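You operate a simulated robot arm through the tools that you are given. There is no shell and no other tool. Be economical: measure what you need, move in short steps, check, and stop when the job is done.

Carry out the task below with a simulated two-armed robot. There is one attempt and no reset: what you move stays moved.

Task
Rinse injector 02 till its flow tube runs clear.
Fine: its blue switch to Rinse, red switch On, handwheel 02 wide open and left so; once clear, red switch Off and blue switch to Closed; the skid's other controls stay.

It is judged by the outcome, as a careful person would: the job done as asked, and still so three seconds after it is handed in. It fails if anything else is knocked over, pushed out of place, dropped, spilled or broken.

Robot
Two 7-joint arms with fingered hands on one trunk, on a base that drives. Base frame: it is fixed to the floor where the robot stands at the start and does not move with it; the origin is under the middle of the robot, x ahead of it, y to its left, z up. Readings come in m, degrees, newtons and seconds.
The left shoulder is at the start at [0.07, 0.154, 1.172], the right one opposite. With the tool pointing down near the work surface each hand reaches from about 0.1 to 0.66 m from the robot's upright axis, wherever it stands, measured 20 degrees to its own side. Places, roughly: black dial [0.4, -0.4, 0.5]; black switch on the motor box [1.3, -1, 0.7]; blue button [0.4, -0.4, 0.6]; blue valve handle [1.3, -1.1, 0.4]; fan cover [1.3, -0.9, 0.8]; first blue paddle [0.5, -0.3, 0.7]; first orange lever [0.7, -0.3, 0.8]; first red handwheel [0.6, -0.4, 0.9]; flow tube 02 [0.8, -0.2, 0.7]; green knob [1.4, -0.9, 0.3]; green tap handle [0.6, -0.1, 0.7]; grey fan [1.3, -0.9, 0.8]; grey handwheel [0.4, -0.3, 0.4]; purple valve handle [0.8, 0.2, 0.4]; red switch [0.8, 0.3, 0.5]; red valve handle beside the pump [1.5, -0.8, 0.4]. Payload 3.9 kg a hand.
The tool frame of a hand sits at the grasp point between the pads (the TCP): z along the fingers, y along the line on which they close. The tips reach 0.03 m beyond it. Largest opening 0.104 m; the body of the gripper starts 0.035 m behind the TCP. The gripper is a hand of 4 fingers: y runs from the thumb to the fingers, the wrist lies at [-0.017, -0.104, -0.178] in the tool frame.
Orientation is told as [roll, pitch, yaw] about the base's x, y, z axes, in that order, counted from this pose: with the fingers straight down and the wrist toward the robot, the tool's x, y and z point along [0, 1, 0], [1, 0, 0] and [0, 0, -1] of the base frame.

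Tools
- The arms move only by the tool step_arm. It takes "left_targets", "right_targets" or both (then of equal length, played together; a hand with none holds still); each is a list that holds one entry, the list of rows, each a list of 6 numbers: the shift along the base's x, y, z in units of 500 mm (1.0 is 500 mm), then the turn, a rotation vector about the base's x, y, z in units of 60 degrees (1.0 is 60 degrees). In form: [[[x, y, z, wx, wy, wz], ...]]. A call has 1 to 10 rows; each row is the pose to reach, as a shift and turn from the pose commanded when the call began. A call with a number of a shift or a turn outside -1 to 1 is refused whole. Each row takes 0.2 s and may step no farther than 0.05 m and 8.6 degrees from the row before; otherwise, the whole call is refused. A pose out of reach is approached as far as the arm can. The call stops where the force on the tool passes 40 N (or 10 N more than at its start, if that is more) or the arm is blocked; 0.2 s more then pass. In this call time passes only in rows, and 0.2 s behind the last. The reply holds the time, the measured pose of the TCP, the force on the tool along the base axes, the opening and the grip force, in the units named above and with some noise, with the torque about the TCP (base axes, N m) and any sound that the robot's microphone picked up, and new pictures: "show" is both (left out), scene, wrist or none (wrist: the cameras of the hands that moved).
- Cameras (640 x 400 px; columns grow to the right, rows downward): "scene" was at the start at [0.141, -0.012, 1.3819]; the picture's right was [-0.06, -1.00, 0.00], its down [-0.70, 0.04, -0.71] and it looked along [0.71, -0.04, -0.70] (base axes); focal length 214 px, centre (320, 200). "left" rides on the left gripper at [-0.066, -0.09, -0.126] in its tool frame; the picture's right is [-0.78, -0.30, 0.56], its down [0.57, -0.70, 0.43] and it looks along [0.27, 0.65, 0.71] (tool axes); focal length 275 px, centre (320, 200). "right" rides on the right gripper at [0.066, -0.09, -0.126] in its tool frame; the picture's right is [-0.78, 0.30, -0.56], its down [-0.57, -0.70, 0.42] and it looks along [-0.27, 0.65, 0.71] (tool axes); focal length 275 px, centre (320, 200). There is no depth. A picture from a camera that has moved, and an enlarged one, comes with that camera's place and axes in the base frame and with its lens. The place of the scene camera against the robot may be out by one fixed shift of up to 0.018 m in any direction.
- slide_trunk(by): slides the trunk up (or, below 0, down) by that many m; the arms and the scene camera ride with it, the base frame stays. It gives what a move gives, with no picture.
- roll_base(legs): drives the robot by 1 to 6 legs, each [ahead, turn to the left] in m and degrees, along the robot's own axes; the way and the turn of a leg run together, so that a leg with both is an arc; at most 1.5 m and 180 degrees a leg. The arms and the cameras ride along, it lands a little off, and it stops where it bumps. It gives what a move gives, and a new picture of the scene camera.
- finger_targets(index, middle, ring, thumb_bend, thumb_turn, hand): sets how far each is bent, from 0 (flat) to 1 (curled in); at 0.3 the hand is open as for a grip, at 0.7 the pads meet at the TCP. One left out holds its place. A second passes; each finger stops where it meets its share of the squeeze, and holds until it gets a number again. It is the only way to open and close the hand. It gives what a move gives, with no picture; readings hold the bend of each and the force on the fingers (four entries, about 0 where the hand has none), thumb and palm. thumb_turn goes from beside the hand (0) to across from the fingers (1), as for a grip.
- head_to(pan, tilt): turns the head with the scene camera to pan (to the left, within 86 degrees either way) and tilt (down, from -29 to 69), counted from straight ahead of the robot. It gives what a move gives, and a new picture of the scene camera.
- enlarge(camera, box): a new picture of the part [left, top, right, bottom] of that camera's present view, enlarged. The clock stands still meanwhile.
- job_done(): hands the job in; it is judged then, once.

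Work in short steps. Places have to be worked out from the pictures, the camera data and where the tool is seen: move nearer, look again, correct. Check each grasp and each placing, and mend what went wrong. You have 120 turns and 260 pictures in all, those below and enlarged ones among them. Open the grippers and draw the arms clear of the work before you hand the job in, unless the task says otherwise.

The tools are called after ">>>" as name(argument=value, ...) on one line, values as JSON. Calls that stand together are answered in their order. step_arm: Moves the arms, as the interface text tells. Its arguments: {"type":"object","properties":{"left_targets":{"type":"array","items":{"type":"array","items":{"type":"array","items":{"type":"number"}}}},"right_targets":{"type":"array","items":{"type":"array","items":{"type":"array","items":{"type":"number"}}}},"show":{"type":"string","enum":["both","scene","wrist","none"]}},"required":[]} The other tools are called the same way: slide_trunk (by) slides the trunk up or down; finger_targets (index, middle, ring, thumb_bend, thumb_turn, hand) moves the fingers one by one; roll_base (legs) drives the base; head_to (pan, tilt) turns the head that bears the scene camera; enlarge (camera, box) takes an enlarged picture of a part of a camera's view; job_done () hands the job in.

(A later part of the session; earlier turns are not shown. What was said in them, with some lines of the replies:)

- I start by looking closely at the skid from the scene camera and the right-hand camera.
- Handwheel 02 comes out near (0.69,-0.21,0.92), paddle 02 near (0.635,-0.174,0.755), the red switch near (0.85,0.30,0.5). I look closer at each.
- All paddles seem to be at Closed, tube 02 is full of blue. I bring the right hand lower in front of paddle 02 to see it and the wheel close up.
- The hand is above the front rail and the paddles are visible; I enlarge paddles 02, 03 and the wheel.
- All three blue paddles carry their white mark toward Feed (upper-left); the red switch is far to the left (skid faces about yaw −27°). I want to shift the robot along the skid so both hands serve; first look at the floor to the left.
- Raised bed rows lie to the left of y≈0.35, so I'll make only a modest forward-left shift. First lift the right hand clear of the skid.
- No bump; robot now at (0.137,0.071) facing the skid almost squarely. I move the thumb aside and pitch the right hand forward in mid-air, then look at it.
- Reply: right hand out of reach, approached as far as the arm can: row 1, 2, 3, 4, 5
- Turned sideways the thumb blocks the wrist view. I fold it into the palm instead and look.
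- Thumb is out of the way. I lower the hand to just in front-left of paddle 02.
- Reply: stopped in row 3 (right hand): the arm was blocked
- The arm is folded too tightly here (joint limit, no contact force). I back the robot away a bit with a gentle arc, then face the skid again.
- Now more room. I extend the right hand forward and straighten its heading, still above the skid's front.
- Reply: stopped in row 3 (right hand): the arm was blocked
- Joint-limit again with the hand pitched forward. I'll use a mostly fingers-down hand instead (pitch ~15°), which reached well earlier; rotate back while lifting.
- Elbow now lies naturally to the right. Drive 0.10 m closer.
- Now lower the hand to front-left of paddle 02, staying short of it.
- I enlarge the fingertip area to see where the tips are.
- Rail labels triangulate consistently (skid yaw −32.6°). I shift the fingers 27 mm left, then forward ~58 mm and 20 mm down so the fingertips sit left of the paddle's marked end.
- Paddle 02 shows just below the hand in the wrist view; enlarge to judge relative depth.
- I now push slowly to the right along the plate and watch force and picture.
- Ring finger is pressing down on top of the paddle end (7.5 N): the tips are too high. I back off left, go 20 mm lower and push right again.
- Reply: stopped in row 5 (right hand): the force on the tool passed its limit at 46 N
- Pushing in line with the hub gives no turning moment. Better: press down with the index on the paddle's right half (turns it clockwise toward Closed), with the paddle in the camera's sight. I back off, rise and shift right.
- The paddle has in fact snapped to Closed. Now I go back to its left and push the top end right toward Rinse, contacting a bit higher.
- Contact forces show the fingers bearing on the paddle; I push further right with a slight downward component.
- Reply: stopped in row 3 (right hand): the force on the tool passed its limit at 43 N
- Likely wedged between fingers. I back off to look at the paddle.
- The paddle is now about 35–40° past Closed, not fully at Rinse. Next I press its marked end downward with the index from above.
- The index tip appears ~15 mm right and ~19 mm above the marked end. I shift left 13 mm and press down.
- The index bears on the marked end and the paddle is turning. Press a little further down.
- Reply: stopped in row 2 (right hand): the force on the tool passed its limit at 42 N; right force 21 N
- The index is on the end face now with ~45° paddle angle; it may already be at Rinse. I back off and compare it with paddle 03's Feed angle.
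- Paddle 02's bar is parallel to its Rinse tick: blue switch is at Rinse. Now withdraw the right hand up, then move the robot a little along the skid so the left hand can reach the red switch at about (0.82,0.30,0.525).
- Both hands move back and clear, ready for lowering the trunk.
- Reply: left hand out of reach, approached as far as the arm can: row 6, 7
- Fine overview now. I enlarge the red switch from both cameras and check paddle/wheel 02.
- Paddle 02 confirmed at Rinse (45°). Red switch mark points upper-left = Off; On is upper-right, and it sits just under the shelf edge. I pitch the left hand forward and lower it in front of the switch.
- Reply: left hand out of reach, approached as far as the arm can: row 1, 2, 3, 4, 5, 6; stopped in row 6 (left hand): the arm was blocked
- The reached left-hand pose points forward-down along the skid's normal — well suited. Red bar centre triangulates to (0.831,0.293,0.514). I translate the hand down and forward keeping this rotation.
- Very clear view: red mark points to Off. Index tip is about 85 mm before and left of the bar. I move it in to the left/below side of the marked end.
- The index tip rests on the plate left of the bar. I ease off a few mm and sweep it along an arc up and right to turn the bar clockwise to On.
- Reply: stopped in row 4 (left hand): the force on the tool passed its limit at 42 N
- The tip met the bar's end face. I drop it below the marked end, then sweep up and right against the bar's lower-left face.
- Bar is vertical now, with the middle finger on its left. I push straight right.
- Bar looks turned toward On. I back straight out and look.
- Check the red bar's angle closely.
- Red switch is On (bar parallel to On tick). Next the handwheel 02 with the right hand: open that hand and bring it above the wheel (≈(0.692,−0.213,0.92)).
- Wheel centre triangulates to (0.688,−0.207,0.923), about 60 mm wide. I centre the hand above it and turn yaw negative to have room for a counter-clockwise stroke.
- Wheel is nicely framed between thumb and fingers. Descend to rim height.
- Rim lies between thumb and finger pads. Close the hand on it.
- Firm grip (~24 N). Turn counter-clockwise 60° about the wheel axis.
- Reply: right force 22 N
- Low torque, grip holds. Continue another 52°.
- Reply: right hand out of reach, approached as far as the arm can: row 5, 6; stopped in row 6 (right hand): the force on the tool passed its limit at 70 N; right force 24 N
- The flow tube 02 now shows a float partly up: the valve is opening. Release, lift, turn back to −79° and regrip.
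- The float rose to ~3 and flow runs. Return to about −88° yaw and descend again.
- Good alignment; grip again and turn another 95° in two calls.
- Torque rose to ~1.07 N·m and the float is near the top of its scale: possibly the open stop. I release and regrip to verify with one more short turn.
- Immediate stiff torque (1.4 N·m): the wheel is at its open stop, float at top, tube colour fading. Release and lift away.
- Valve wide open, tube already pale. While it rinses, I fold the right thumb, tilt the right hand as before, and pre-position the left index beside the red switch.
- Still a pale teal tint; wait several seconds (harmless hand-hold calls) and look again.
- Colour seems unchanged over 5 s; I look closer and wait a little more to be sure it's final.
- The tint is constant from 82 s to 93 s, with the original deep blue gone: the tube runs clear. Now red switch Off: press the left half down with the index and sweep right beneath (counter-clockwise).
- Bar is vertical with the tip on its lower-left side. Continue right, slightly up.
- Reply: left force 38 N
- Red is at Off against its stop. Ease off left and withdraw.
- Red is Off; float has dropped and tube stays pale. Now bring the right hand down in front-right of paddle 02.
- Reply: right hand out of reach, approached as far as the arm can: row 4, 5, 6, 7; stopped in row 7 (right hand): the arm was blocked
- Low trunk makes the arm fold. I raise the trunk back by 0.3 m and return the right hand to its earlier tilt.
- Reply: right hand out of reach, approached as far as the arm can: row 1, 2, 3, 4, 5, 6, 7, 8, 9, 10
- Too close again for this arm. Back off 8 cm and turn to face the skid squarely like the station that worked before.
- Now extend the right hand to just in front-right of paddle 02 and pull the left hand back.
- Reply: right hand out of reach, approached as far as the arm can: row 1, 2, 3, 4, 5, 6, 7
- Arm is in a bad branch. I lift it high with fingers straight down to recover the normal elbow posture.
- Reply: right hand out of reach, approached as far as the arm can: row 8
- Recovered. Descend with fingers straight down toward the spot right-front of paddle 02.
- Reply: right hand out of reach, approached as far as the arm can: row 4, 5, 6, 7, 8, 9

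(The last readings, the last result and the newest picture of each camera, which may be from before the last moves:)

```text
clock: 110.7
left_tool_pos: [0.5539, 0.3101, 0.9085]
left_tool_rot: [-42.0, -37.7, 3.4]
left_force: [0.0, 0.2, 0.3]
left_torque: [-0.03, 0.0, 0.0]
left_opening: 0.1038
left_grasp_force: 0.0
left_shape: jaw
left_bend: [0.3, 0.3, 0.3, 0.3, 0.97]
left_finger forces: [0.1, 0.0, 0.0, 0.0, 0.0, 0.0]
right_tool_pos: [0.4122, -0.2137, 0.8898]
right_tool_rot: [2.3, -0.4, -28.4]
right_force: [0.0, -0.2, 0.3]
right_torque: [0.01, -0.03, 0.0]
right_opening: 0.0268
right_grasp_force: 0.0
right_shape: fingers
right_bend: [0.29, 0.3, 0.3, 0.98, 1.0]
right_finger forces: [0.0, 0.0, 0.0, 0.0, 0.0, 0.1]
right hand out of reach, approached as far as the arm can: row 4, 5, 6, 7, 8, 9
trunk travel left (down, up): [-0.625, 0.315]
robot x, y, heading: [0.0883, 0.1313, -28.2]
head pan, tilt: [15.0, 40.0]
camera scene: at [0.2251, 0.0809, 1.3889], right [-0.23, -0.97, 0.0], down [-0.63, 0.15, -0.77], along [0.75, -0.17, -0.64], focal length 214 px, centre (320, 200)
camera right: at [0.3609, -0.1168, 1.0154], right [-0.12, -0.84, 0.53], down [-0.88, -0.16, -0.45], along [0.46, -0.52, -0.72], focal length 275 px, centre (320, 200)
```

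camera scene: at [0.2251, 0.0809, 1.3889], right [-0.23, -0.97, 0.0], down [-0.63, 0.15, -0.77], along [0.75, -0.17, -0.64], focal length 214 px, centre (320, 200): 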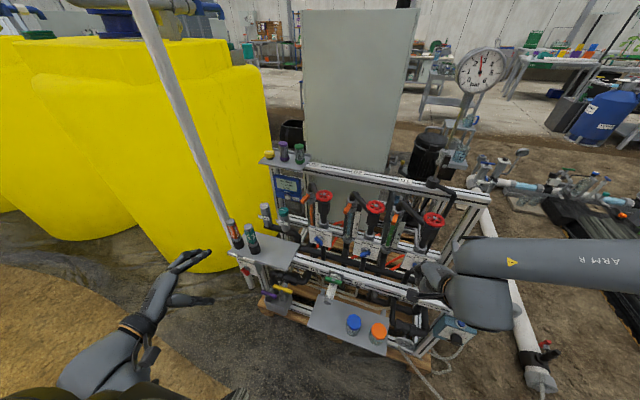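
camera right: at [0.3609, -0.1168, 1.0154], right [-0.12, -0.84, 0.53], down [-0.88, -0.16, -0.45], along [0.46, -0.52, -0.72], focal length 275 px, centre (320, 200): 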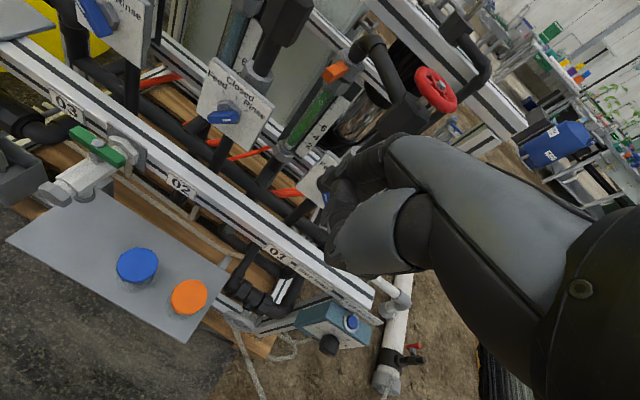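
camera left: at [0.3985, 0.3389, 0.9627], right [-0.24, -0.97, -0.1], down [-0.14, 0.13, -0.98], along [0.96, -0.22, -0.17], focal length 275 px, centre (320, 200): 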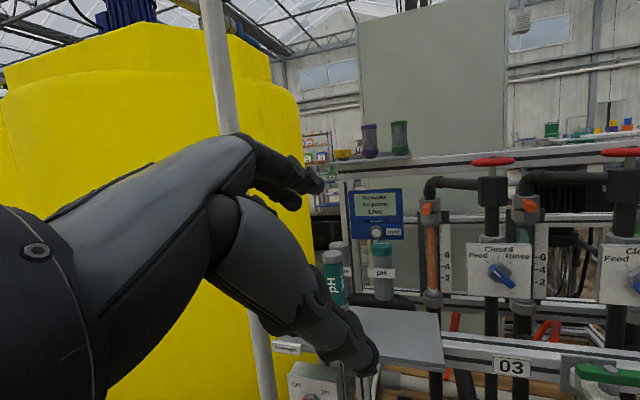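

The target lies too far to the robot's right here; earlier success was with the robot ~7 cm further right. I lift both hands high and shuffle the base right.

>>> step_arm(right_targets=[[[0, 0, 0.09, 0, 0, 0], [0.01, 0.01, 0.18, 0, 0, 0], [0.02, 0.02, 0.27, 0, 0, 0], [0.03, 0.03, 0.36, 0, 0, 0], [0.04, 0.04, 0.45, 0, 0, 0], [0.04, 0.05, 0.52, 0, 0, 0]]], left_targets=[[[-0.02, 0, 0.09, 0, 0, 0], [-0.04, 0, 0.18, 0, 0, 0], [-0.06, 0, 0.27, 0, 0, 0], [-0.06, 0, 0.36, 0, 0, 0], [-0.06, 0, 0.45, 0, 0, 0], [-0.06, 0, 0.5, 0, 0, 0]]], show="none")

>>> roll_base(legs=[[0, -50], [0.07, 0], [0, 50], [-0.05, 0]])

```text
clock: 112.1
left_tool_pos: [0.5486, 0.3389, 1.1583]
left_tool_rot: [-42.2, -37.7, 3.4]
left_force: [0.7, 0.0, 1.2]
left_torque: [0.01, 0.01, 0.04]
left_opening: 0.104
left_grasp_force: 0.0
left_shape: jaw
left_bend: [0.3, 0.3, 0.3, 0.3, 0.97]
left_finger forces: [0.1, 0.0, 0.1, 0.0, 0.1, 0.1]
left hand out of reach, approached as far as the arm can: row 4, 5, 6
right_tool_pos: [0.4325, -0.1889, 1.1514]
right_tool_rot: [2.4, -0.5, -28.4]
right_force: [-0.1, 0.2, -0.7]
right_torque: [0.0, -0.02, 0.05]
right_opening: 0.0268
right_grasp_force: 0.1
right_shape: fingers
right_bend: [0.29, 0.3, 0.3, 0.98, 1.0]
right_finger forces: [0.0, 0.0, 0.1, 0.0, 0.0, 0.1]
trunk travel left (down, up): [-0.625, 0.315]
robot x, y, heading: [0.0899, 0.1299, -28.2]
head pan, tilt: [15.0, 40.0]
```

```text
clock: 118.1
left_tool_pos: [0.5279, 0.2746, 1.1574]
left_tool_rot: [-41.9, -37.4, 1.2]
left_force: [0.3, -0.4, -0.1]
left_torque: [0.01, -0.01, 0.02]
left_opening: 0.104
left_grasp_force: 0.1
left_shape: jaw
left_bend: [0.3, 0.3, 0.3, 0.3, 0.97]
left_finger forces: [0.0, 0.0, 0.0, 0.0, 0.0, 0.1]
right_tool_pos: [0.3909, -0.2464, 1.1496]
right_tool_rot: [2.4, -0.2, -30.6]
right_force: [0.0, -0.7, 0.1]
right_torque: [0.02, 0.0, 0.05]
right_opening: 0.0272
right_grasp_force: 0.0
right_shape: fingers
right_bend: [0.29, 0.3, 0.3, 0.98, 1.0]
right_finger forces: [0.1, 0.0, 0.1, 0.0, 0.1, 0.0]
trunk travel left (down, up): [-0.625, 0.315]
robot x, y, heading: [0.059, 0.0846, -30.4]
head pan, tilt: [15.0, 40.0]
camera scene: at [0.1952, 0.0308, 1.3885], right [-0.26, -0.96, 0.0], down [-0.62, 0.17, -0.76], along [0.74, -0.2, -0.64], focal length 214 px, centre (320, 200)
```

scene: 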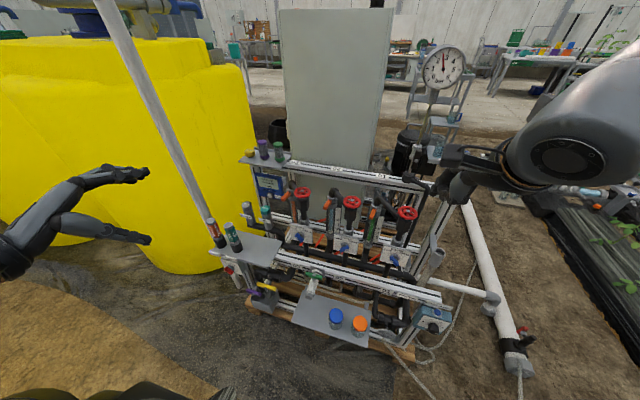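

Now go to the mid-air pose that worked before (≈(0.48,−0.11,1.04), pitch −15°), then descend.

>>> step_arm(right_targets=[[[0.036, 0.054, -0.04, -0.025, -0.043, 0], [0.072, 0.108, -0.08, -0.05, -0.086, 0], [0.108, 0.162, -0.12, -0.075, -0.129, 0], [0.144, 0.216, -0.17, -0.1, -0.172, 0], [0.18, 0.272, -0.22, -0.125, -0.215, -0.02]]], show="none")

>>> step_arm(right_targets=[[[0.01, -0.01, -0.08, 0, 0, 0], [0.02, -0.02, -0.16, 0, 0, 0], [0.03, -0.04, -0.24, 0, 0, 0], [0.03, -0.06, -0.32, 0, 0, 0], [0.03, -0.08, -0.4, 0, 0, 0], [0.03, -0.1, -0.48, 0, 0, 0], [0.03, -0.1, -0.52, 0, 0, 0]]], show="both")

```text
clock: 119.3
left_tool_pos: [0.5265, 0.2771, 1.1572]
left_tool_rot: [-42.1, -37.5, 1.3]
left_force: [-0.1, 0.5, -0.5]
left_torque: [0.02, -0.02, -0.01]
left_opening: 0.1041
left_grasp_force: 0.0
left_shape: jaw
left_bend: [0.3, 0.3, 0.3, 0.3, 0.97]
left_finger forces: [0.0, 0.0, 0.0, 0.0, 0.1, 0.0]
right_tool_pos: [0.3916, -0.1516, 1.0729]
right_tool_rot: [2.4, -12.7, -30.7]
right_force: [0.7, -0.6, -0.6]
right_torque: [0.01, 0.02, -0.01]
right_opening: 0.0268
right_grasp_force: 0.1
right_shape: fingers
right_bend: [0.29, 0.3, 0.3, 0.98, 1.0]
right_finger forces: [0.0, 0.0, 0.0, 0.1, 0.0, 0.0]
right hand out of reach, approached as far as the arm can: row 3, 4, 5
trunk travel left (down, up): [-0.625, 0.315]
robot x, y, heading: [0.0586, 0.0888, -30.1]
head pan, tilt: [15.0, 40.0]
```

```text
clock: 120.9
left_tool_pos: [0.5247, 0.2763, 1.1582]
left_tool_rot: [-42.0, -37.5, 1.2]
left_force: [0.6, 0.6, 0.6]
left_torque: [-0.03, -0.01, -0.03]
left_opening: 0.104
left_grasp_force: 0.1
left_shape: jaw
left_bend: [0.3, 0.3, 0.3, 0.3, 0.97]
left_finger forces: [0.0, 0.0, 0.1, 0.1, 0.0, 0.0]
right_tool_pos: [0.3538, -0.2585, 0.8994]
right_tool_rot: [2.6, -12.7, -30.7]
right_force: [0.2, -0.8, -0.4]
right_torque: [-0.02, -0.01, -0.05]
right_opening: 0.0271
right_grasp_force: 0.0
right_shape: fingers
right_bend: [0.29, 0.3, 0.3, 0.98, 1.0]
right_finger forces: [0.0, 0.0, 0.1, 0.0, 0.1, 0.0]
right hand out of reach, approached as far as the arm can: row 1, 2, 3, 4, 5, 6, 7
trunk travel left (down, up): [-0.625, 0.315]
robot x, y, heading: [0.0616, 0.0865, -30.4]
head pan, tilt: [15.0, 40.0]
camera scene: at [0.1928, 0.0323, 1.3888], right [-0.26, -0.96, 0.0], down [-0.62, 0.17, -0.77], along [0.74, -0.2, -0.64], focal length 214 px, centre (320, 200)
camera right: at [0.2842, -0.1482, 1.0034], right [-0.26, -0.78, 0.57], down [-0.79, -0.18, -0.59], along [0.56, -0.6, -0.57], focal length 275 px, centre (320, 200)
```

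scene: 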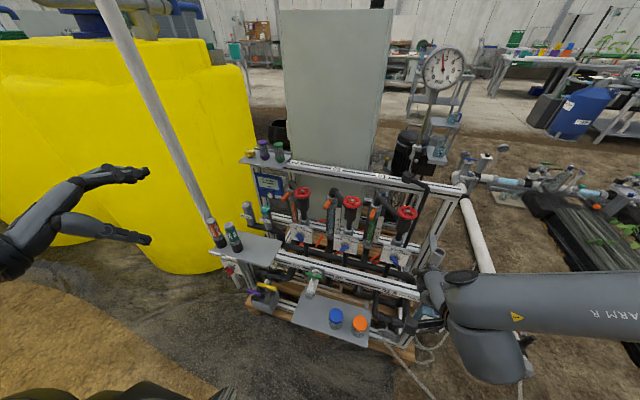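
right: 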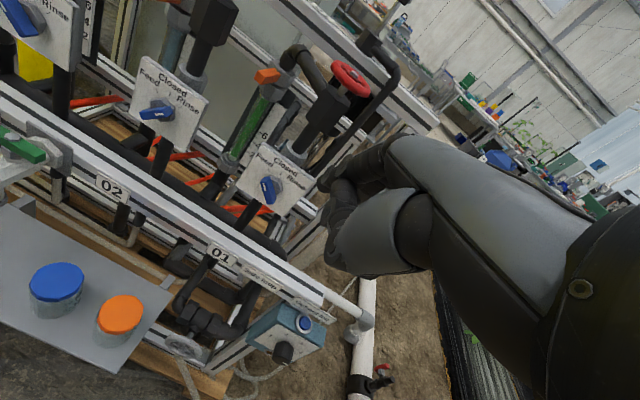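

The right arm's elbow has drifted to a low/outside posture. I stretch the arm forward and high to reset it.

>>> step_arm(right_targets=[[[0, 0, 0.09, 0.02, 0.03, 0], [0, 0, 0.18, 0.04, 0.07, 0], [0.02, 0, 0.27, 0.06, 0.1, 0], [0.06, 0, 0.36, 0.08, 0.13, 0], [0.12, 0, 0.43, 0.1, 0.16, 0], [0.19, 0, 0.49, 0.11, 0.19, 0], [0.27, 0, 0.54, 0.11, 0.19, 0], [0.35, 0.0, 0.59, 0.11, 0.19, 0], [0.43, 0.0, 0.62, 0.11, 0.19, 0], [0.5, 0.0, 0.64, 0.11, 0.19, 0]]], show="scene")

```text
clock: 123.1
left_tool_pos: [0.5252, 0.2755, 1.1574]
left_tool_rot: [-42.0, -37.6, 1.1]
left_force: [0.5, -0.5, 1.0]
left_torque: [-0.03, 0.0, 0.0]
left_opening: 0.1039
left_grasp_force: 0.2
left_shape: jaw
left_bend: [0.3, 0.3, 0.3, 0.3, 0.97]
left_finger forces: [0.0, 0.1, 0.1, 0.0, 0.0, 0.0]
right_tool_pos: [0.4938, -0.3094, 1.1935]
right_tool_rot: [2.5, 0.6, -30.6]
right_force: [-0.5, 0.1, 0.7]
right_torque: [0.01, -0.02, 0.01]
right_opening: 0.0271
right_grasp_force: 0.1
right_shape: fingers
right_bend: [0.29, 0.3, 0.3, 0.98, 1.0]
right_finger forces: [0.0, 0.0, 0.0, 0.0, 0.1, 0.0]
right hand out of reach, approached as far as the arm can: row 7, 8, 9, 10
trunk travel left (down, up): [-0.625, 0.315]
robot x, y, heading: [0.0606, 0.0828, -30.3]
head pan, tilt: [15.0, 40.0]
camera scene: at [0.1929, 0.0312, 1.3887], right [-0.26, -0.96, 0.0], down [-0.62, 0.17, -0.77], along [0.74, -0.2, -0.64], focal length 214 px, centre (320, 200)
```

scene: 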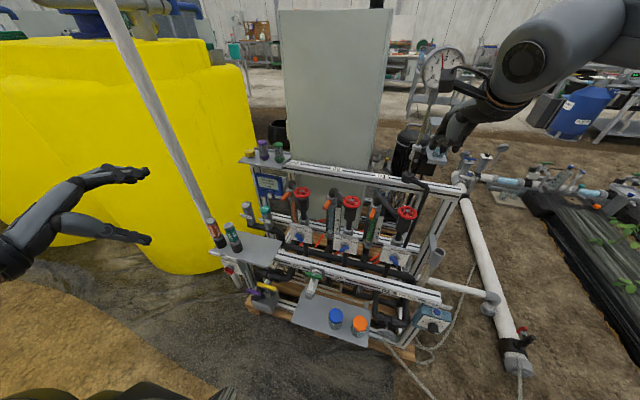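

Blocked again at this posture. I try pulling the hand nearer and left with a yaw change to see if the elbow frees.

>>> step_arm(right_targets=[[[-0.03, 0.03, 0, 0, 0, 0.1], [-0.06, 0.07, -0.02, 0, 0, 0.2], [-0.09, 0.12, -0.04, 0, 0, 0.3], [-0.11, 0.18, -0.06, 0, 0, 0.4], [-0.12, 0.25, -0.08, 0, 0, 0.5], [-0.12, 0.32, -0.1, 0, 0, 0.5]]], show="scene")

```text
clock: 124.5
left_tool_pos: [0.5269, 0.2765, 1.1579]
left_tool_rot: [-42.1, -37.5, 1.3]
left_force: [0.4, -0.3, -0.1]
left_torque: [-0.01, 0.01, -0.02]
left_opening: 0.1038
left_grasp_force: 0.2
left_shape: jaw
left_bend: [0.3, 0.3, 0.3, 0.3, 0.97]
left_finger forces: [0.0, 0.1, 0.0, 0.1, 0.0, 0.1]
right_tool_pos: [0.4401, -0.142, 1.142]
right_tool_rot: [2.4, 0.7, -0.6]
right_force: [0.7, 0.2, 0.0]
right_torque: [-0.02, 0.03, -0.02]
right_opening: 0.0269
right_grasp_force: 0.0
right_shape: fingers
right_bend: [0.29, 0.3, 0.3, 0.98, 1.0]
right_finger forces: [0.1, 0.0, 0.0, 0.0, 0.1, 0.1]
trunk travel left (down, up): [-0.625, 0.315]
robot x, y, heading: [0.0573, 0.0858, -30.2]
head pan, tilt: [15.0, 40.0]
camera scene: at [0.1945, 0.033, 1.3887], right [-0.26, -0.97, 0.0], down [-0.62, 0.17, -0.77], along [0.74, -0.2, -0.64], focal length 214 px, centre (320, 200)
```

scene: 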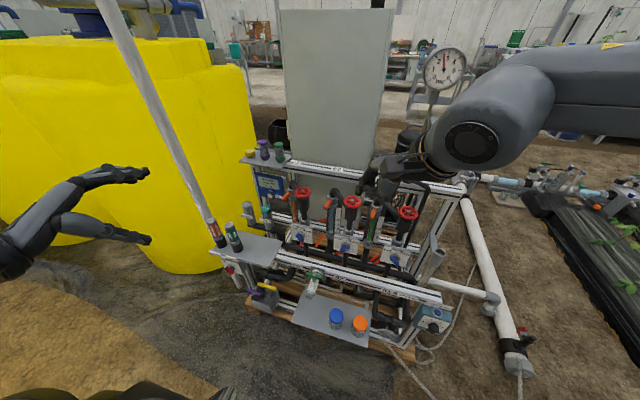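

Freed with yaw ≈ 0. Descend with a small pitch and bring yaw partly back.

>>> step_arm(right_targets=[[[0, 0, -0.09, 0, -0.03, 0], [0.01, 0, -0.18, 0, -0.06, -0.04], [0.02, 0, -0.27, 0, -0.1, -0.08], [0.03, 0, -0.36, 0, -0.13, -0.12], [0.04, 0, -0.45, 0, -0.16, -0.16], [0.05, 0, -0.54, 0, -0.2, -0.2], [0.06, 0, -0.62, 0, -0.22, -0.25], [0.06, 0, -0.68, 0, -0.22, -0.3]]])

```text
clock: 126.3
left_tool_pos: [0.5254, 0.2753, 1.1581]
left_tool_rot: [-42.1, -37.6, 1.2]
left_force: [-0.9, -1.0, -0.1]
left_torque: [-0.01, -0.03, -0.02]
left_opening: 0.1041
left_grasp_force: 0.0
left_shape: jaw
left_bend: [0.3, 0.3, 0.3, 0.3, 0.97]
left_finger forces: [0.0, 0.0, 0.1, 0.0, 0.0, 0.0]
right_tool_pos: [0.3703, -0.2262, 0.9052]
right_tool_rot: [4.7, -12.5, -19.0]
right_force: [0.1, -0.8, -1.3]
right_torque: [0.02, -0.01, -0.01]
right_opening: 0.0268
right_grasp_force: 0.0
right_shape: fingers
right_bend: [0.29, 0.3, 0.3, 0.98, 1.0]
right_finger forces: [0.0, 0.0, 0.1, 0.0, 0.1, 0.0]
right hand out of reach, approached as far as the arm can: row 2, 3, 4, 5, 6, 7, 8
trunk travel left (down, up): [-0.625, 0.315]
robot x, y, heading: [0.0586, 0.0893, -29.9]
head pan, tilt: [15.0, 40.0]
camera scene: at [0.1925, 0.032, 1.3888], right [-0.26, -0.96, 0.0], down [-0.62, 0.17, -0.77], along [0.74, -0.2, -0.64], focal length 214 px, centre (320, 200)
camera right: at [0.2795, -0.1358, 1.0111], right [-0.09, -0.83, 0.54], down [-0.73, -0.32, -0.61], along [0.68, -0.45, -0.58], focal length 275 px, centre (320, 200)
```

scene: 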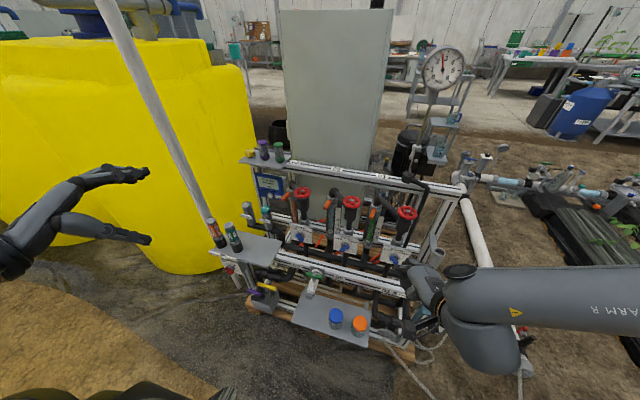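
right: 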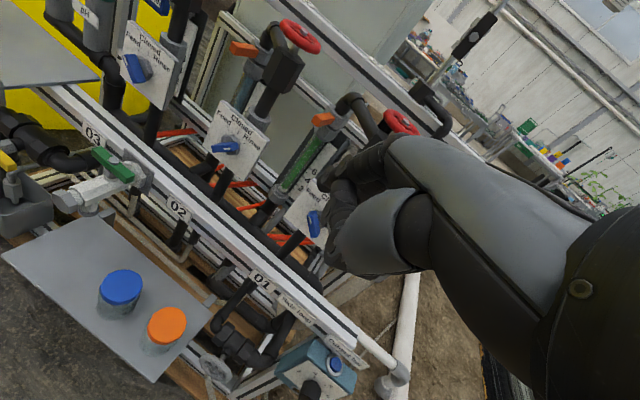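

I recreate the earlier sequence that put the elbow forward: hand high and close with fingers down, then pitch −50°.

>>> step_arm(right_targets=[[[-0.02, 0, 0.09, 0, 0.04, -0.03], [-0.05, 0, 0.18, 0, 0.08, -0.06], [-0.08, 0, 0.27, 0, 0.12, -0.09], [-0.1, 0.0, 0.36, 0, 0.16, -0.12], [-0.12, 0.005, 0.444, 0, 0.21, -0.15]]], show="none")

>>> step_arm(right_targets=[[[0.028, 0.036, -0.036, -0.06, -0.103, -0.007], [0.056, 0.072, -0.072, -0.12, -0.206, -0.014], [0.083, 0.108, -0.108, -0.18, -0.309, -0.021], [0.111, 0.145, -0.145, -0.24, -0.412, -0.028], [0.139, 0.181, -0.181, -0.3, -0.515, -0.035], [0.167, 0.217, -0.217, -0.36, -0.618, -0.042], [0.194, 0.254, -0.254, -0.417, -0.722, -0.05]]], show="scene")

```text
clock: 127.5
left_tool_pos: [0.5263, 0.2783, 1.1574]
left_tool_rot: [-42.2, -37.5, 1.3]
left_force: [0.3, -0.7, 0.9]
left_torque: [-0.02, 0.0, -0.02]
left_opening: 0.1039
left_grasp_force: 0.0
left_shape: jaw
left_bend: [0.3, 0.3, 0.3, 0.3, 0.97]
left_finger forces: [0.0, 0.0, 0.0, 0.1, 0.0, 0.0]
right_tool_pos: [0.3134, -0.2232, 1.1322]
right_tool_rot: [-0.4, -0.8, -27.4]
right_force: [0.3, 0.0, -0.6]
right_torque: [0.0, 0.0, 0.0]
right_opening: 0.0267
right_grasp_force: 0.0
right_shape: fingers
right_bend: [0.29, 0.3, 0.3, 0.98, 1.0]
right_finger forces: [0.0, 0.1, 0.0, 0.1, 0.0, 0.0]
trunk travel left (down, up): [-0.625, 0.315]
robot x, y, heading: [0.0587, 0.0856, -30.3]
head pan, tilt: [15.0, 40.0]
```

```text
clock: 129.1
left_tool_pos: [0.5255, 0.2779, 1.1578]
left_tool_rot: [-41.9, -37.6, 1.3]
left_force: [-0.9, -0.3, 0.2]
left_torque: [-0.02, -0.02, -0.01]
left_opening: 0.1038
left_grasp_force: 0.1
left_shape: jaw
left_bend: [0.3, 0.3, 0.3, 0.3, 0.97]
left_finger forces: [0.1, 0.0, 0.0, 0.0, 0.0, 0.0]
right_tool_pos: [0.4152, -0.2258, 1.0915]
right_tool_rot: [-1.5, -49.8, -30.0]
right_force: [0.0, 0.9, 0.0]
right_torque: [0.0, 0.01, -0.02]
right_opening: 0.0272
right_grasp_force: 0.1
right_shape: fingers
right_bend: [0.29, 0.3, 0.3, 0.98, 1.0]
right_finger forces: [0.0, 0.1, 0.0, 0.1, 0.0, 0.0]
right hand out of reach, approached as far as the arm can: row 4, 5, 6, 7
trunk travel left (down, up): [-0.625, 0.315]
robot x, y, heading: [0.0599, 0.088, -30.2]
head pan, tilt: [15.0, 40.0]
camera scene: at [0.1933, 0.0324, 1.3888], right [-0.26, -0.96, 0.0], down [-0.62, 0.17, -0.77], along [0.74, -0.2, -0.64], focal length 214 px, centre (320, 200)
```

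scene: 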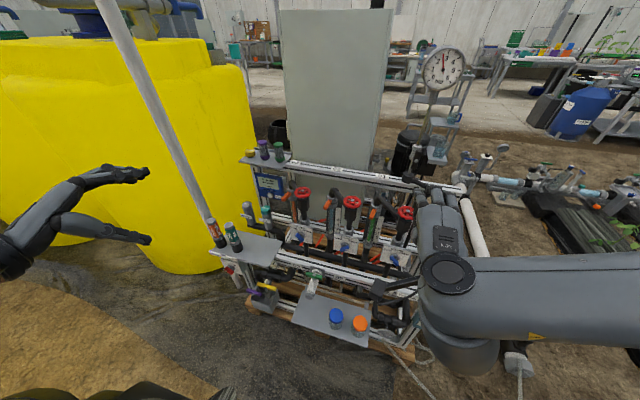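

The right arm stays awkward; the left hand, in its present forward-pointing pose, did the same motion excellently on the red switch. I'll reposition the base so the left hand reaches paddle 02 (hands stay high).

>>> roll_base(legs=[[0, -78], [0.355, 0], [0, 94]])

```text
clock: 138.7
left_tool_pos: [0.351, 0.0593, 1.1562]
left_tool_rot: [-42.0, -37.5, 16.3]
left_force: [-0.3, -0.3, -0.5]
left_torque: [-0.02, 0.01, -0.01]
left_opening: 0.1039
left_grasp_force: 0.0
left_shape: jaw
left_bend: [0.3, 0.3, 0.3, 0.3, 0.97]
left_finger forces: [0.0, 0.1, 0.0, 0.0, 0.1, 0.0]
right_tool_pos: [0.3751, -0.455, 1.0903]
right_tool_rot: [-1.6, -49.6, -15.0]
right_force: [0.2, -0.3, 0.7]
right_torque: [-0.01, -0.03, -0.03]
right_opening: 0.0271
right_grasp_force: 0.0
right_shape: fingers
right_bend: [0.29, 0.3, 0.3, 0.98, 1.0]
right_finger forces: [0.0, 0.0, 0.0, 0.0, 0.0, 0.0]
trunk travel left (down, up): [-0.625, 0.315]
robot x, y, heading: [-0.0482, -0.2452, -15.2]
head pan, tilt: [15.0, 40.0]
camera scene: at [0.0917, -0.2658, 1.3888], right [0.0, -1.0, 0.0], down [-0.64, 0.0, -0.77], along [0.77, 0.0, -0.64], focal length 214 px, centre (320, 200)
```

scene: 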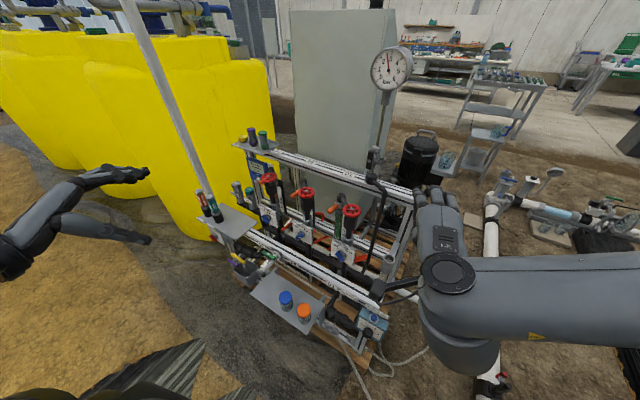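

Left hand now faces paddle 02 from its left. Move it down and forward toward the pre-approach in front of the paddle.

>>> step_arm(left_targets=[[[0.02, -0.02, -0.09, 0, 0, 0], [0.05, -0.05, -0.17, 0, 0, 0], [0.08, -0.08, -0.25, 0, 0, 0], [0.11, -0.11, -0.33, 0, 0, 0], [0.14, -0.14, -0.41, 0, 0, 0], [0.17, -0.17, -0.49, 0, 0, 0], [0.2, -0.2, -0.57, 0, 0, 0], [0.23, -0.23, -0.65, 0, 0, 0], [0.26, -0.26, -0.72, 0, 0, 0]]])

```text
clock: 140.7
left_tool_pos: [0.4845, -0.0708, 0.7997]
left_tool_rot: [-42.0, -37.5, 16.2]
left_force: [-0.4, 0.5, -0.1]
left_torque: [0.01, 0.01, -0.03]
left_opening: 0.1043
left_grasp_force: 0.1
left_shape: jaw
left_bend: [0.3, 0.3, 0.3, 0.3, 0.97]
left_finger forces: [0.0, 0.0, 0.0, 0.0, 0.0, 0.1]
right_tool_pos: [0.3751, -0.4548, 1.0912]
right_tool_rot: [-1.6, -49.6, -15.1]
right_force: [0.0, 0.4, 0.5]
right_torque: [0.05, 0.04, 0.03]
right_opening: 0.0271
right_grasp_force: 0.0
right_shape: fingers
right_bend: [0.29, 0.3, 0.3, 0.98, 1.0]
right_finger forces: [0.0, 0.1, 0.0, 0.1, 0.0, 0.0]
trunk travel left (down, up): [-0.625, 0.315]
robot x, y, heading: [-0.0525, -0.2462, -15.1]
head pan, tilt: [15.0, 40.0]
camera scene: at [0.0928, -0.2661, 1.3887], right [0.0, -1.0, 0.0], down [-0.64, 0.0, -0.77], along [0.77, 0.0, -0.64], focal length 214 px, centre (320, 200)
camera left: at [0.3259, -0.0779, 0.8548], right [-0.02, -0.99, -0.1], down [-0.16, 0.1, -0.98], along [0.99, -0.01, -0.17], focal length 275 px, centre (320, 200)
```

scene: 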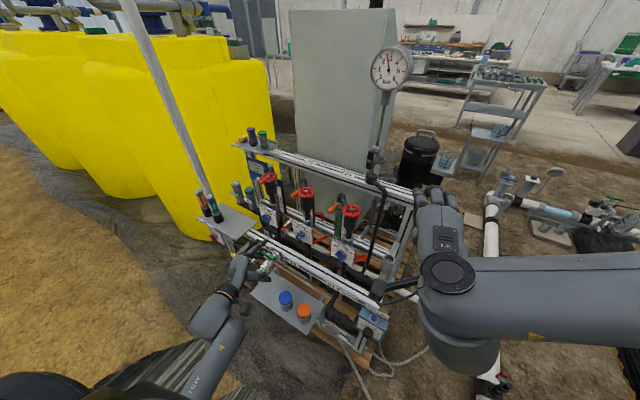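
left: 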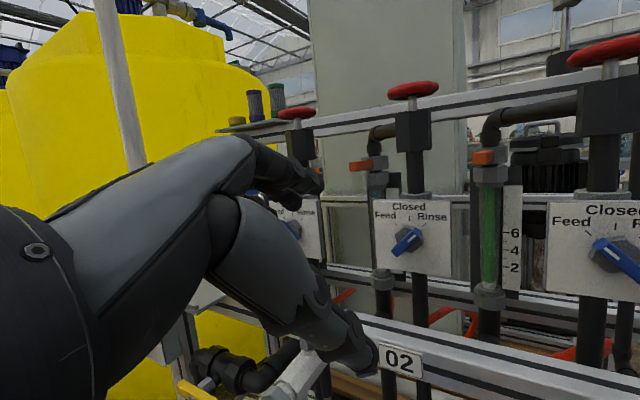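

Paddle 02 sits exactly where predicted, still at Rinse. I fold the left thumb to clear the rail and move to the pre-approach.

>>> finger_targets(hand="left", thumb_bend=1)

>>> step_arm(left_targets=[[[0.05, -0.03, -0.05, 0, 0, 0], [0.1, -0.07, -0.1, 0, 0, 0], [0.135, -0.095, -0.145, 0, 0, 0]]], show="wrist")

>>> enlarge(camera="left", box=[270, 100, 510, 300])

```text
clock: 141.7
left_tool_pos: [0.4834, -0.069, 0.8013]
left_tool_rot: [-42.0, -37.5, 16.3]
left_force: [0.3, 0.7, 0.1]
left_torque: [-0.01, -0.02, -0.01]
left_opening: 0.0263
left_grasp_force: 0.0
left_shape: fingers
left_bend: [0.29, 0.3, 0.3, 0.98, 0.97]
left_finger forces: [0.0, 0.0, 0.0, 0.0, 0.0, 0.1]
right_tool_pos: [0.3745, -0.4551, 1.0933]
right_tool_rot: [-1.6, -49.8, -14.9]
right_force: [0.0, 0.1, -0.8]
right_torque: [0.0, 0.05, 0.02]
right_opening: 0.027
right_grasp_force: 0.0
right_shape: fingers
right_bend: [0.29, 0.3, 0.3, 0.98, 1.0]
right_finger forces: [0.0, 0.0, 0.0, 0.1, 0.0, 0.1]
trunk travel left (down, up): [-0.625, 0.315]
robot x, y, heading: [-0.0496, -0.2442, -15.1]
head pan, tilt: [15.0, 40.0]
```

```text
clock: 142.5
left_tool_pos: [0.5511, -0.1203, 0.7232]
left_tool_rot: [-42.0, -37.5, 16.2]
left_force: [-0.4, -0.5, -0.2]
left_torque: [0.01, -0.03, 0.02]
left_opening: 0.0267
left_grasp_force: 0.0
left_shape: fingers
left_bend: [0.29, 0.3, 0.3, 0.98, 0.97]
left_finger forces: [0.0, 0.0, 0.1, 0.0, 0.1, 0.0]
right_tool_pos: [0.3751, -0.4557, 1.0914]
right_tool_rot: [-1.6, -49.7, -15.0]
right_force: [0.4, 0.4, 0.2]
right_torque: [0.02, -0.01, 0.01]
right_opening: 0.0268
right_grasp_force: 0.2
right_shape: fingers
right_bend: [0.29, 0.3, 0.3, 0.98, 1.0]
right_finger forces: [0.0, 0.0, 0.1, 0.0, 0.0, 0.1]
trunk travel left (down, up): [-0.625, 0.315]
robot x, y, heading: [-0.0496, -0.2444, -14.9]
head pan, tilt: [15.0, 40.0]
camera left: at [0.3927, -0.1277, 0.7791], right [-0.02, -0.99, -0.1], down [-0.17, 0.1, -0.98], along [0.99, 0.0, -0.17], focal length 275 px, centre (320, 200)
```

left: 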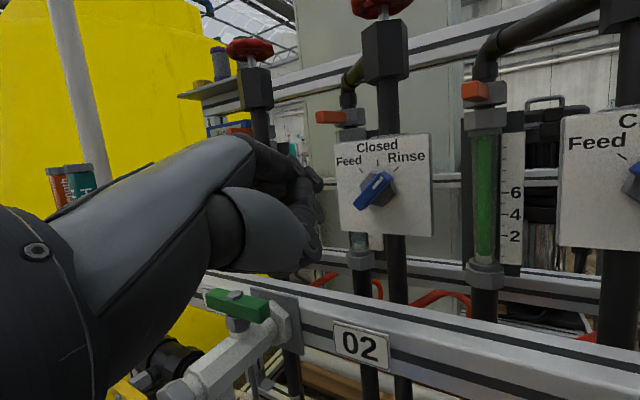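

```text
2.00 times, centred on (390, 200) of left
camera zoom: at [0.3927, -0.1277, 0.7791], right [-0.02, -0.99, -0.1], down [-0.17, 0.1, -0.98], along [0.99, 0.0, -0.17], focal length 551 px, centre (180, 200)
```

zoom: 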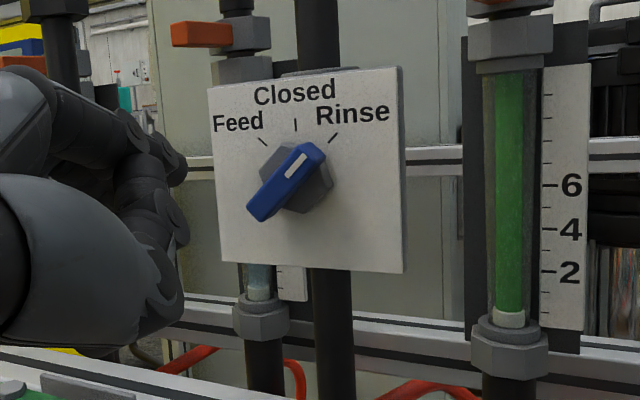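

Good sight: index tip left of the paddle. Same motion as for red, but only until vertical: forward, press down the left half, then slightly right.

>>> step_arm(left_targets=[[[0.038, -0.0243, 0, 0, 0, 0], [0.076, -0.0486, 0, 0, 0, 0], [0.0696, -0.0586, -0.014, 0, 0, 0], [0.0662, -0.0638, -0.038, 0, 0, 0], [0.063, -0.0688, -0.054, 0, 0, 0]]], show="none")

>>> enlarge(camera="left", box=[270, 100, 510, 300])

```text
clock: 143.7
left_tool_pos: [0.581, -0.1522, 0.7004]
left_tool_rot: [-42.1, -37.9, 16.4]
left_force: [0.0, 1.5, 5.0]
left_torque: [-0.12, -0.28, 0.07]
left_opening: 0.0287
left_grasp_force: 2.0
left_shape: fingers
left_bend: [0.27, 0.3, 0.3, 0.98, 0.97]
left_finger forces: [4.4, 0.1, 0.0, 0.0, 0.1, 0.0]
right_tool_pos: [0.3741, -0.4542, 1.0924]
right_tool_rot: [-1.7, -49.7, -14.9]
right_force: [-0.4, -1.0, -0.2]
right_torque: [0.02, -0.01, -0.01]
right_opening: 0.0269
right_grasp_force: 0.1
right_shape: fingers
right_bend: [0.29, 0.3, 0.3, 0.98, 1.0]
right_finger forces: [0.1, 0.0, 0.1, 0.0, 0.1, 0.0]
trunk travel left (down, up): [-0.625, 0.315]
robot x, y, heading: [-0.0501, -0.2479, -15.4]
head pan, tilt: [15.0, 40.0]
```

```text
2.00 times, centred on (390, 200) of left
camera zoom: at [0.4221, -0.1599, 0.7549], right [-0.02, -1.0, -0.1], down [-0.16, 0.1, -0.98], along [0.99, 0.0, -0.16], focal length 551 px, centre (180, 200)
```

zoom: 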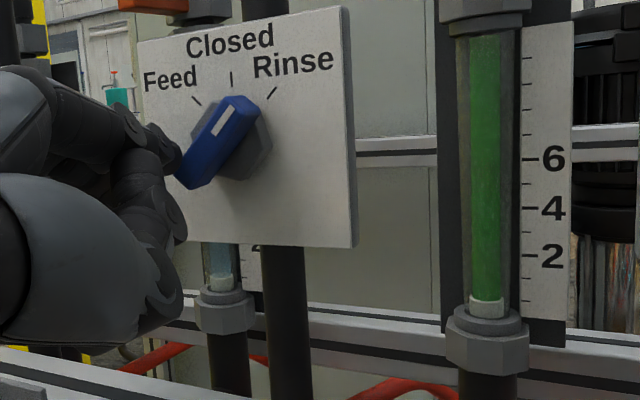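

It is turning. Continue a little down and right.

>>> step_arm(left_targets=[[[-0.002, -0.004, -0.014, 0, 0, 0], [-0.005, -0.009, -0.024, 0, 0, 0]]], show="none")

>>> enlarge(camera="left", box=[270, 100, 510, 300])

```text
clock: 144.3
left_tool_pos: [0.5777, -0.1569, 0.6848]
left_tool_rot: [-41.8, -37.5, 16.2]
left_force: [0.8, 2.2, -0.1]
left_torque: [-0.05, 0.01, 0.07]
left_opening: 0.0278
left_grasp_force: 0.7
left_shape: fingers
left_bend: [0.29, 0.3, 0.3, 0.99, 0.97]
left_finger forces: [1.5, 0.0, 0.1, 0.0, 0.0, 0.1]
right_tool_pos: [0.3748, -0.4547, 1.0914]
right_tool_rot: [-1.5, -49.5, -15.1]
right_force: [-0.4, -0.3, 0.1]
right_torque: [-0.02, -0.01, -0.01]
right_opening: 0.0267
right_grasp_force: 0.0
right_shape: fingers
right_bend: [0.29, 0.3, 0.3, 0.98, 1.0]
right_finger forces: [0.0, 0.0, 0.1, 0.0, 0.1, 0.0]
trunk travel left (down, up): [-0.625, 0.315]
robot x, y, heading: [-0.052, -0.2451, -15.1]
head pan, tilt: [15.0, 40.0]
```

```text
2.00 times, centred on (390, 200) of left
camera zoom: at [0.4199, -0.1646, 0.7407], right [-0.02, -0.99, -0.1], down [-0.17, 0.1, -0.98], along [0.99, 0.0, -0.17], focal length 551 px, centre (180, 200)
```

zoom: 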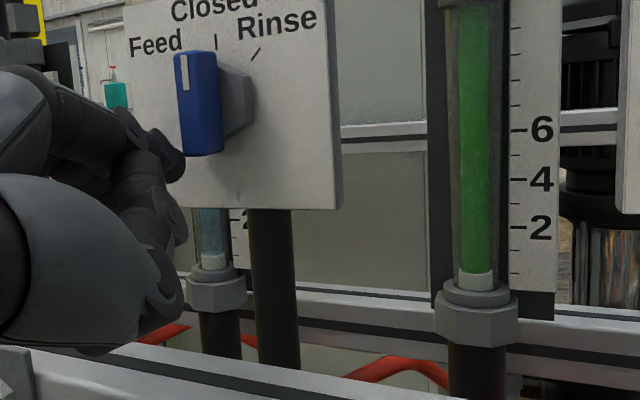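

The paddle snapped to vertical = Closed. Withdraw the index to the left and back, then check.

>>> step_arm(left_targets=[[[0.01, 0.016, 0, 0, 0, 0], [-0.05, 0.06, 0.02, 0, 0, 0], [-0.12, 0.11, 0.05, 0, 0, 0], [-0.2, 0.15, 0.09, 0, 0, 0]]], show="none")

>>> enlarge(camera="left", box=[300, 80, 460, 240])

>>> enlarge(camera="scene", box=[190, 120, 390, 340])

```text
clock: 145.3
left_tool_pos: [0.4803, -0.082, 0.7342]
left_tool_rot: [-42.1, -37.6, 16.3]
left_force: [0.1, 0.2, 0.6]
left_torque: [-0.03, -0.01, 0.04]
left_opening: 0.0276
left_grasp_force: 0.0
left_shape: fingers
left_bend: [0.29, 0.3, 0.3, 0.99, 0.97]
left_finger forces: [0.0, 0.0, 0.1, 0.0, 0.1, 0.0]
right_tool_pos: [0.373, -0.4546, 1.0928]
right_tool_rot: [-1.6, -49.6, -14.8]
right_force: [-0.3, 0.8, 0.0]
right_torque: [-0.01, 0.01, 0.0]
right_opening: 0.0269
right_grasp_force: 0.1
right_shape: fingers
right_bend: [0.29, 0.3, 0.3, 0.98, 1.0]
right_finger forces: [0.0, 0.1, 0.0, 0.0, 0.0, 0.0]
trunk travel left (down, up): [-0.625, 0.315]
robot x, y, heading: [-0.049, -0.2412, -15.6]
head pan, tilt: [15.0, 40.0]
```

```text
2.50 times, centred on (380, 160) of left
camera zoom: at [0.322, -0.0896, 0.7889], right [-0.02, -1.0, -0.1], down [-0.16, 0.1, -0.98], along [0.99, -0.01, -0.16], focal length 688 px, centre (170, 300)
```

zoom: 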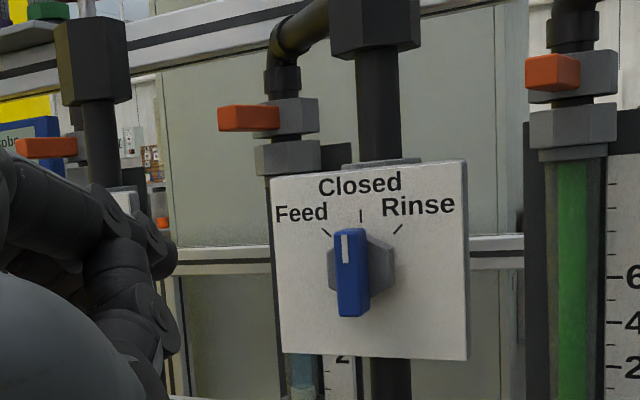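

```text
1.82 times, centred on (290, 230) of scene
camera zoom: at [0.09, -0.2653, 1.389], right [0.0, -1.0, 0.0], down [-0.64, 0.0, -0.77], along [0.77, 0.0, -0.64], focal length 390 px, centre (374, 146)
```

zoom: 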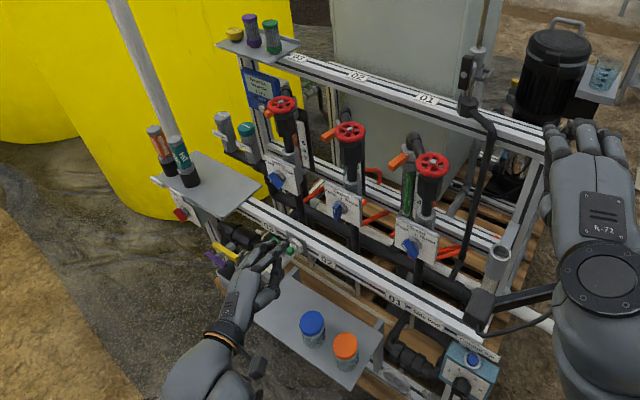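

Paddle 02 is at Closed. Withdraw the left hand up and back and open both hands, then do a final check.

>>> step_arm(left_targets=[[[-0.03, 0.02, 0.09, 0, 0, 0], [-0.06, 0.05, 0.18, 0, 0, 0], [-0.1, 0.09, 0.26, 0, 0, 0], [-0.13, 0.12, 0.34, 0, 0, 0], [-0.16, 0.16, 0.42, 0, 0, 0], [-0.18, 0.2, 0.5, 0, 0, 0], [-0.2, 0.22, 0.58, 0, 0, 0]]], show="none")

>>> finger_targets(hand="left", thumb_bend=0.3)

>>> finger_targets(hand="right", thumb_bend=0.3)

>>> roll_base(legs=[[-0.12, 0]])

>>> enlarge(camera="scene", box=[240, 130, 400, 270])

>>> enlarge(camera="scene", box=[180, 180, 320, 320])

```text
clock: 146.9
left_tool_pos: [0.3784, 0.0266, 1.02]
left_tool_rot: [-41.9, -37.7, 16.2]
left_force: [-0.5, -0.6, 0.0]
left_torque: [0.01, 0.02, -0.03]
left_opening: 0.0275
left_grasp_force: 0.0
left_shape: fingers
left_bend: [0.29, 0.3, 0.3, 0.99, 0.97]
left_finger forces: [0.0, 0.0, 0.0, 0.1, 0.0, 0.0]
left hand out of reach, approached as far as the arm can: row 7
right_tool_pos: [0.3745, -0.4551, 1.092]
right_tool_rot: [-1.6, -49.7, -15.0]
right_force: [0.1, -0.5, -0.2]
right_torque: [0.0, -0.01, -0.02]
right_opening: 0.0271
right_grasp_force: 0.0
right_shape: fingers
right_bend: [0.29, 0.3, 0.3, 0.98, 1.0]
right_finger forces: [0.0, 0.0, 0.0, 0.0, 0.1, 0.0]
trunk travel left (down, up): [-0.625, 0.315]
robot x, y, heading: [-0.0504, -0.2475, -15.2]
head pan, tilt: [15.0, 40.0]
```

```text
clock: 147.9
left_tool_pos: [0.3787, 0.0251, 1.0192]
left_tool_rot: [-42.1, -37.7, 16.4]
left_force: [0.2, 0.4, -0.5]
left_torque: [-0.01, -0.03, 0.0]
left_opening: 0.1045
left_grasp_force: 0.0
left_shape: fingers
left_bend: [0.3, 0.3, 0.3, 0.3, 0.97]
left_finger forces: [0.0, 0.0, 0.0, 0.0, 0.0, 0.1]
right_tool_pos: [0.3746, -0.4551, 1.0918]
right_tool_rot: [-1.6, -49.6, -15.0]
right_force: [-0.1, 0.4, -0.4]
right_torque: [-0.01, 0.0, -0.02]
right_opening: 0.027
right_grasp_force: 0.0
right_shape: fingers
right_bend: [0.29, 0.3, 0.3, 0.98, 1.0]
right_finger forces: [0.1, 0.0, 0.1, 0.1, 0.1, 0.0]
trunk travel left (down, up): [-0.625, 0.315]
robot x, y, heading: [-0.0513, -0.245, -15.3]
head pan, tilt: [15.0, 40.0]
```

```text
clock: 148.9
left_tool_pos: [0.3785, 0.0263, 1.0184]
left_tool_rot: [-42.1, -37.6, 16.4]
left_force: [-0.4, -0.1, 0.7]
left_torque: [-0.02, 0.03, 0.0]
left_opening: 0.1046
left_grasp_force: 0.1
left_shape: fingers
left_bend: [0.3, 0.3, 0.3, 0.3, 0.97]
left_finger forces: [0.1, 0.1, 0.1, 0.1, 0.0, 0.1]
right_tool_pos: [0.3761, -0.4543, 1.0916]
right_tool_rot: [-1.7, -49.7, -15.1]
right_force: [0.2, 0.4, -0.3]
right_torque: [-0.01, 0.02, 0.03]
right_opening: 0.1045
right_grasp_force: 0.1
right_shape: fingers
right_bend: [0.3, 0.3, 0.3, 0.3, 0.97]
right_finger forces: [0.0, 0.1, 0.0, 0.0, 0.0, 0.1]
trunk travel left (down, up): [-0.625, 0.315]
robot x, y, heading: [-0.0472, -0.2461, -15.2]
head pan, tilt: [15.0, 40.0]
```

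```text
clock: 150.1
left_tool_pos: [0.2635, 0.0569, 1.0186]
left_tool_rot: [-41.9, -37.6, 16.3]
left_force: [0.2, 0.8, 0.0]
left_torque: [-0.01, -0.02, -0.02]
left_opening: 0.1045
left_grasp_force: 0.1
left_shape: fingers
left_bend: [0.3, 0.3, 0.3, 0.3, 0.97]
left_finger forces: [0.0, 0.0, 0.0, 0.0, 0.1, 0.0]
right_tool_pos: [0.258, -0.4236, 1.0925]
right_tool_rot: [-1.6, -49.6, -15.1]
right_force: [0.9, 0.8, 0.5]
right_torque: [0.04, 0.01, 0.02]
right_opening: 0.1045
right_grasp_force: 0.0
right_shape: fingers
right_bend: [0.3, 0.3, 0.3, 0.3, 0.97]
right_finger forces: [0.0, 0.0, 0.1, 0.0, 0.1, 0.0]
trunk travel left (down, up): [-0.625, 0.315]
robot x, y, heading: [-0.1684, -0.2164, -15.4]
head pan, tilt: [15.0, 40.0]
camera scene: at [-0.0245, -0.2342, 1.3887], right [0.0, -1.0, 0.0], down [-0.64, 0.0, -0.77], along [0.77, 0.0, -0.64], focal length 214 px, centre (320, 200)
```

scene: 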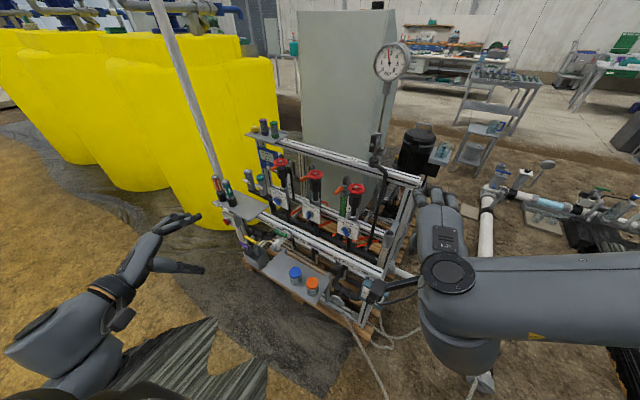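

```text
2.86 times, centred on (320, 200) of scene
camera zoom: at [-0.0245, -0.2342, 1.3887], right [0.0, -1.0, 0.0], down [-0.64, 0.0, -0.77], along [0.77, 0.0, -0.64], focal length 613 px, centre (320, 200)
```

zoom: 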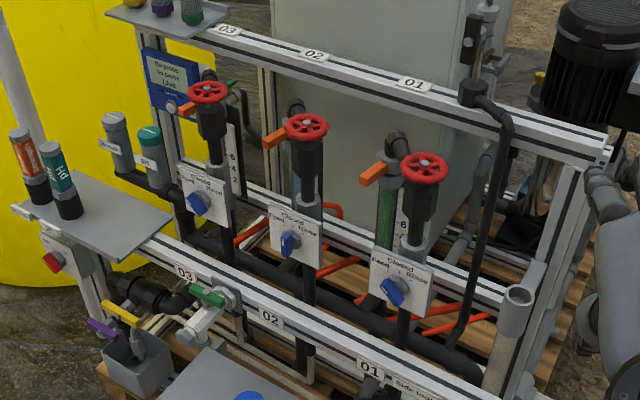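

```text
2.86 times, centred on (250, 250) of scene
camera zoom: at [-0.0245, -0.2342, 1.3887], right [0.0, -1.0, 0.0], down [-0.64, 0.0, -0.77], along [0.77, 0.0, -0.64], focal length 613 px, centre (520, 57)
```

zoom: 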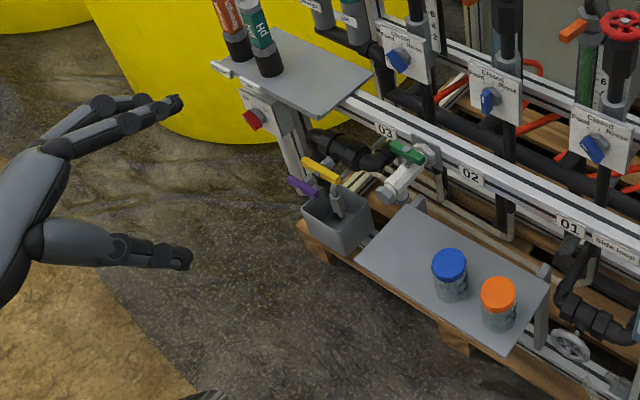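

Everything is in place: 02 at Closed, 01 and 03 still at Feed, red at Off, wheel 02 left wide open, hands open and clear. I hand the job in.

>>> job_done()

```text
The job is handed in.
```

Injector 02 is rinsed and I've handed the job in. Its red switch is Off, its blue switch is at Closed, and handwheel 02 is left wide open against its stop.

- **Tube colour:** the deep blue is gone, but a pale blue tint stayed in the tube. It did not change from about 82 s to 93 s, so I took it as clear and stopped rinsing there.
- **Other controls:** the blue switches on 01 and 03 are still at Feed. In the final pictures nothing else on the skid looked moved or knocked over.
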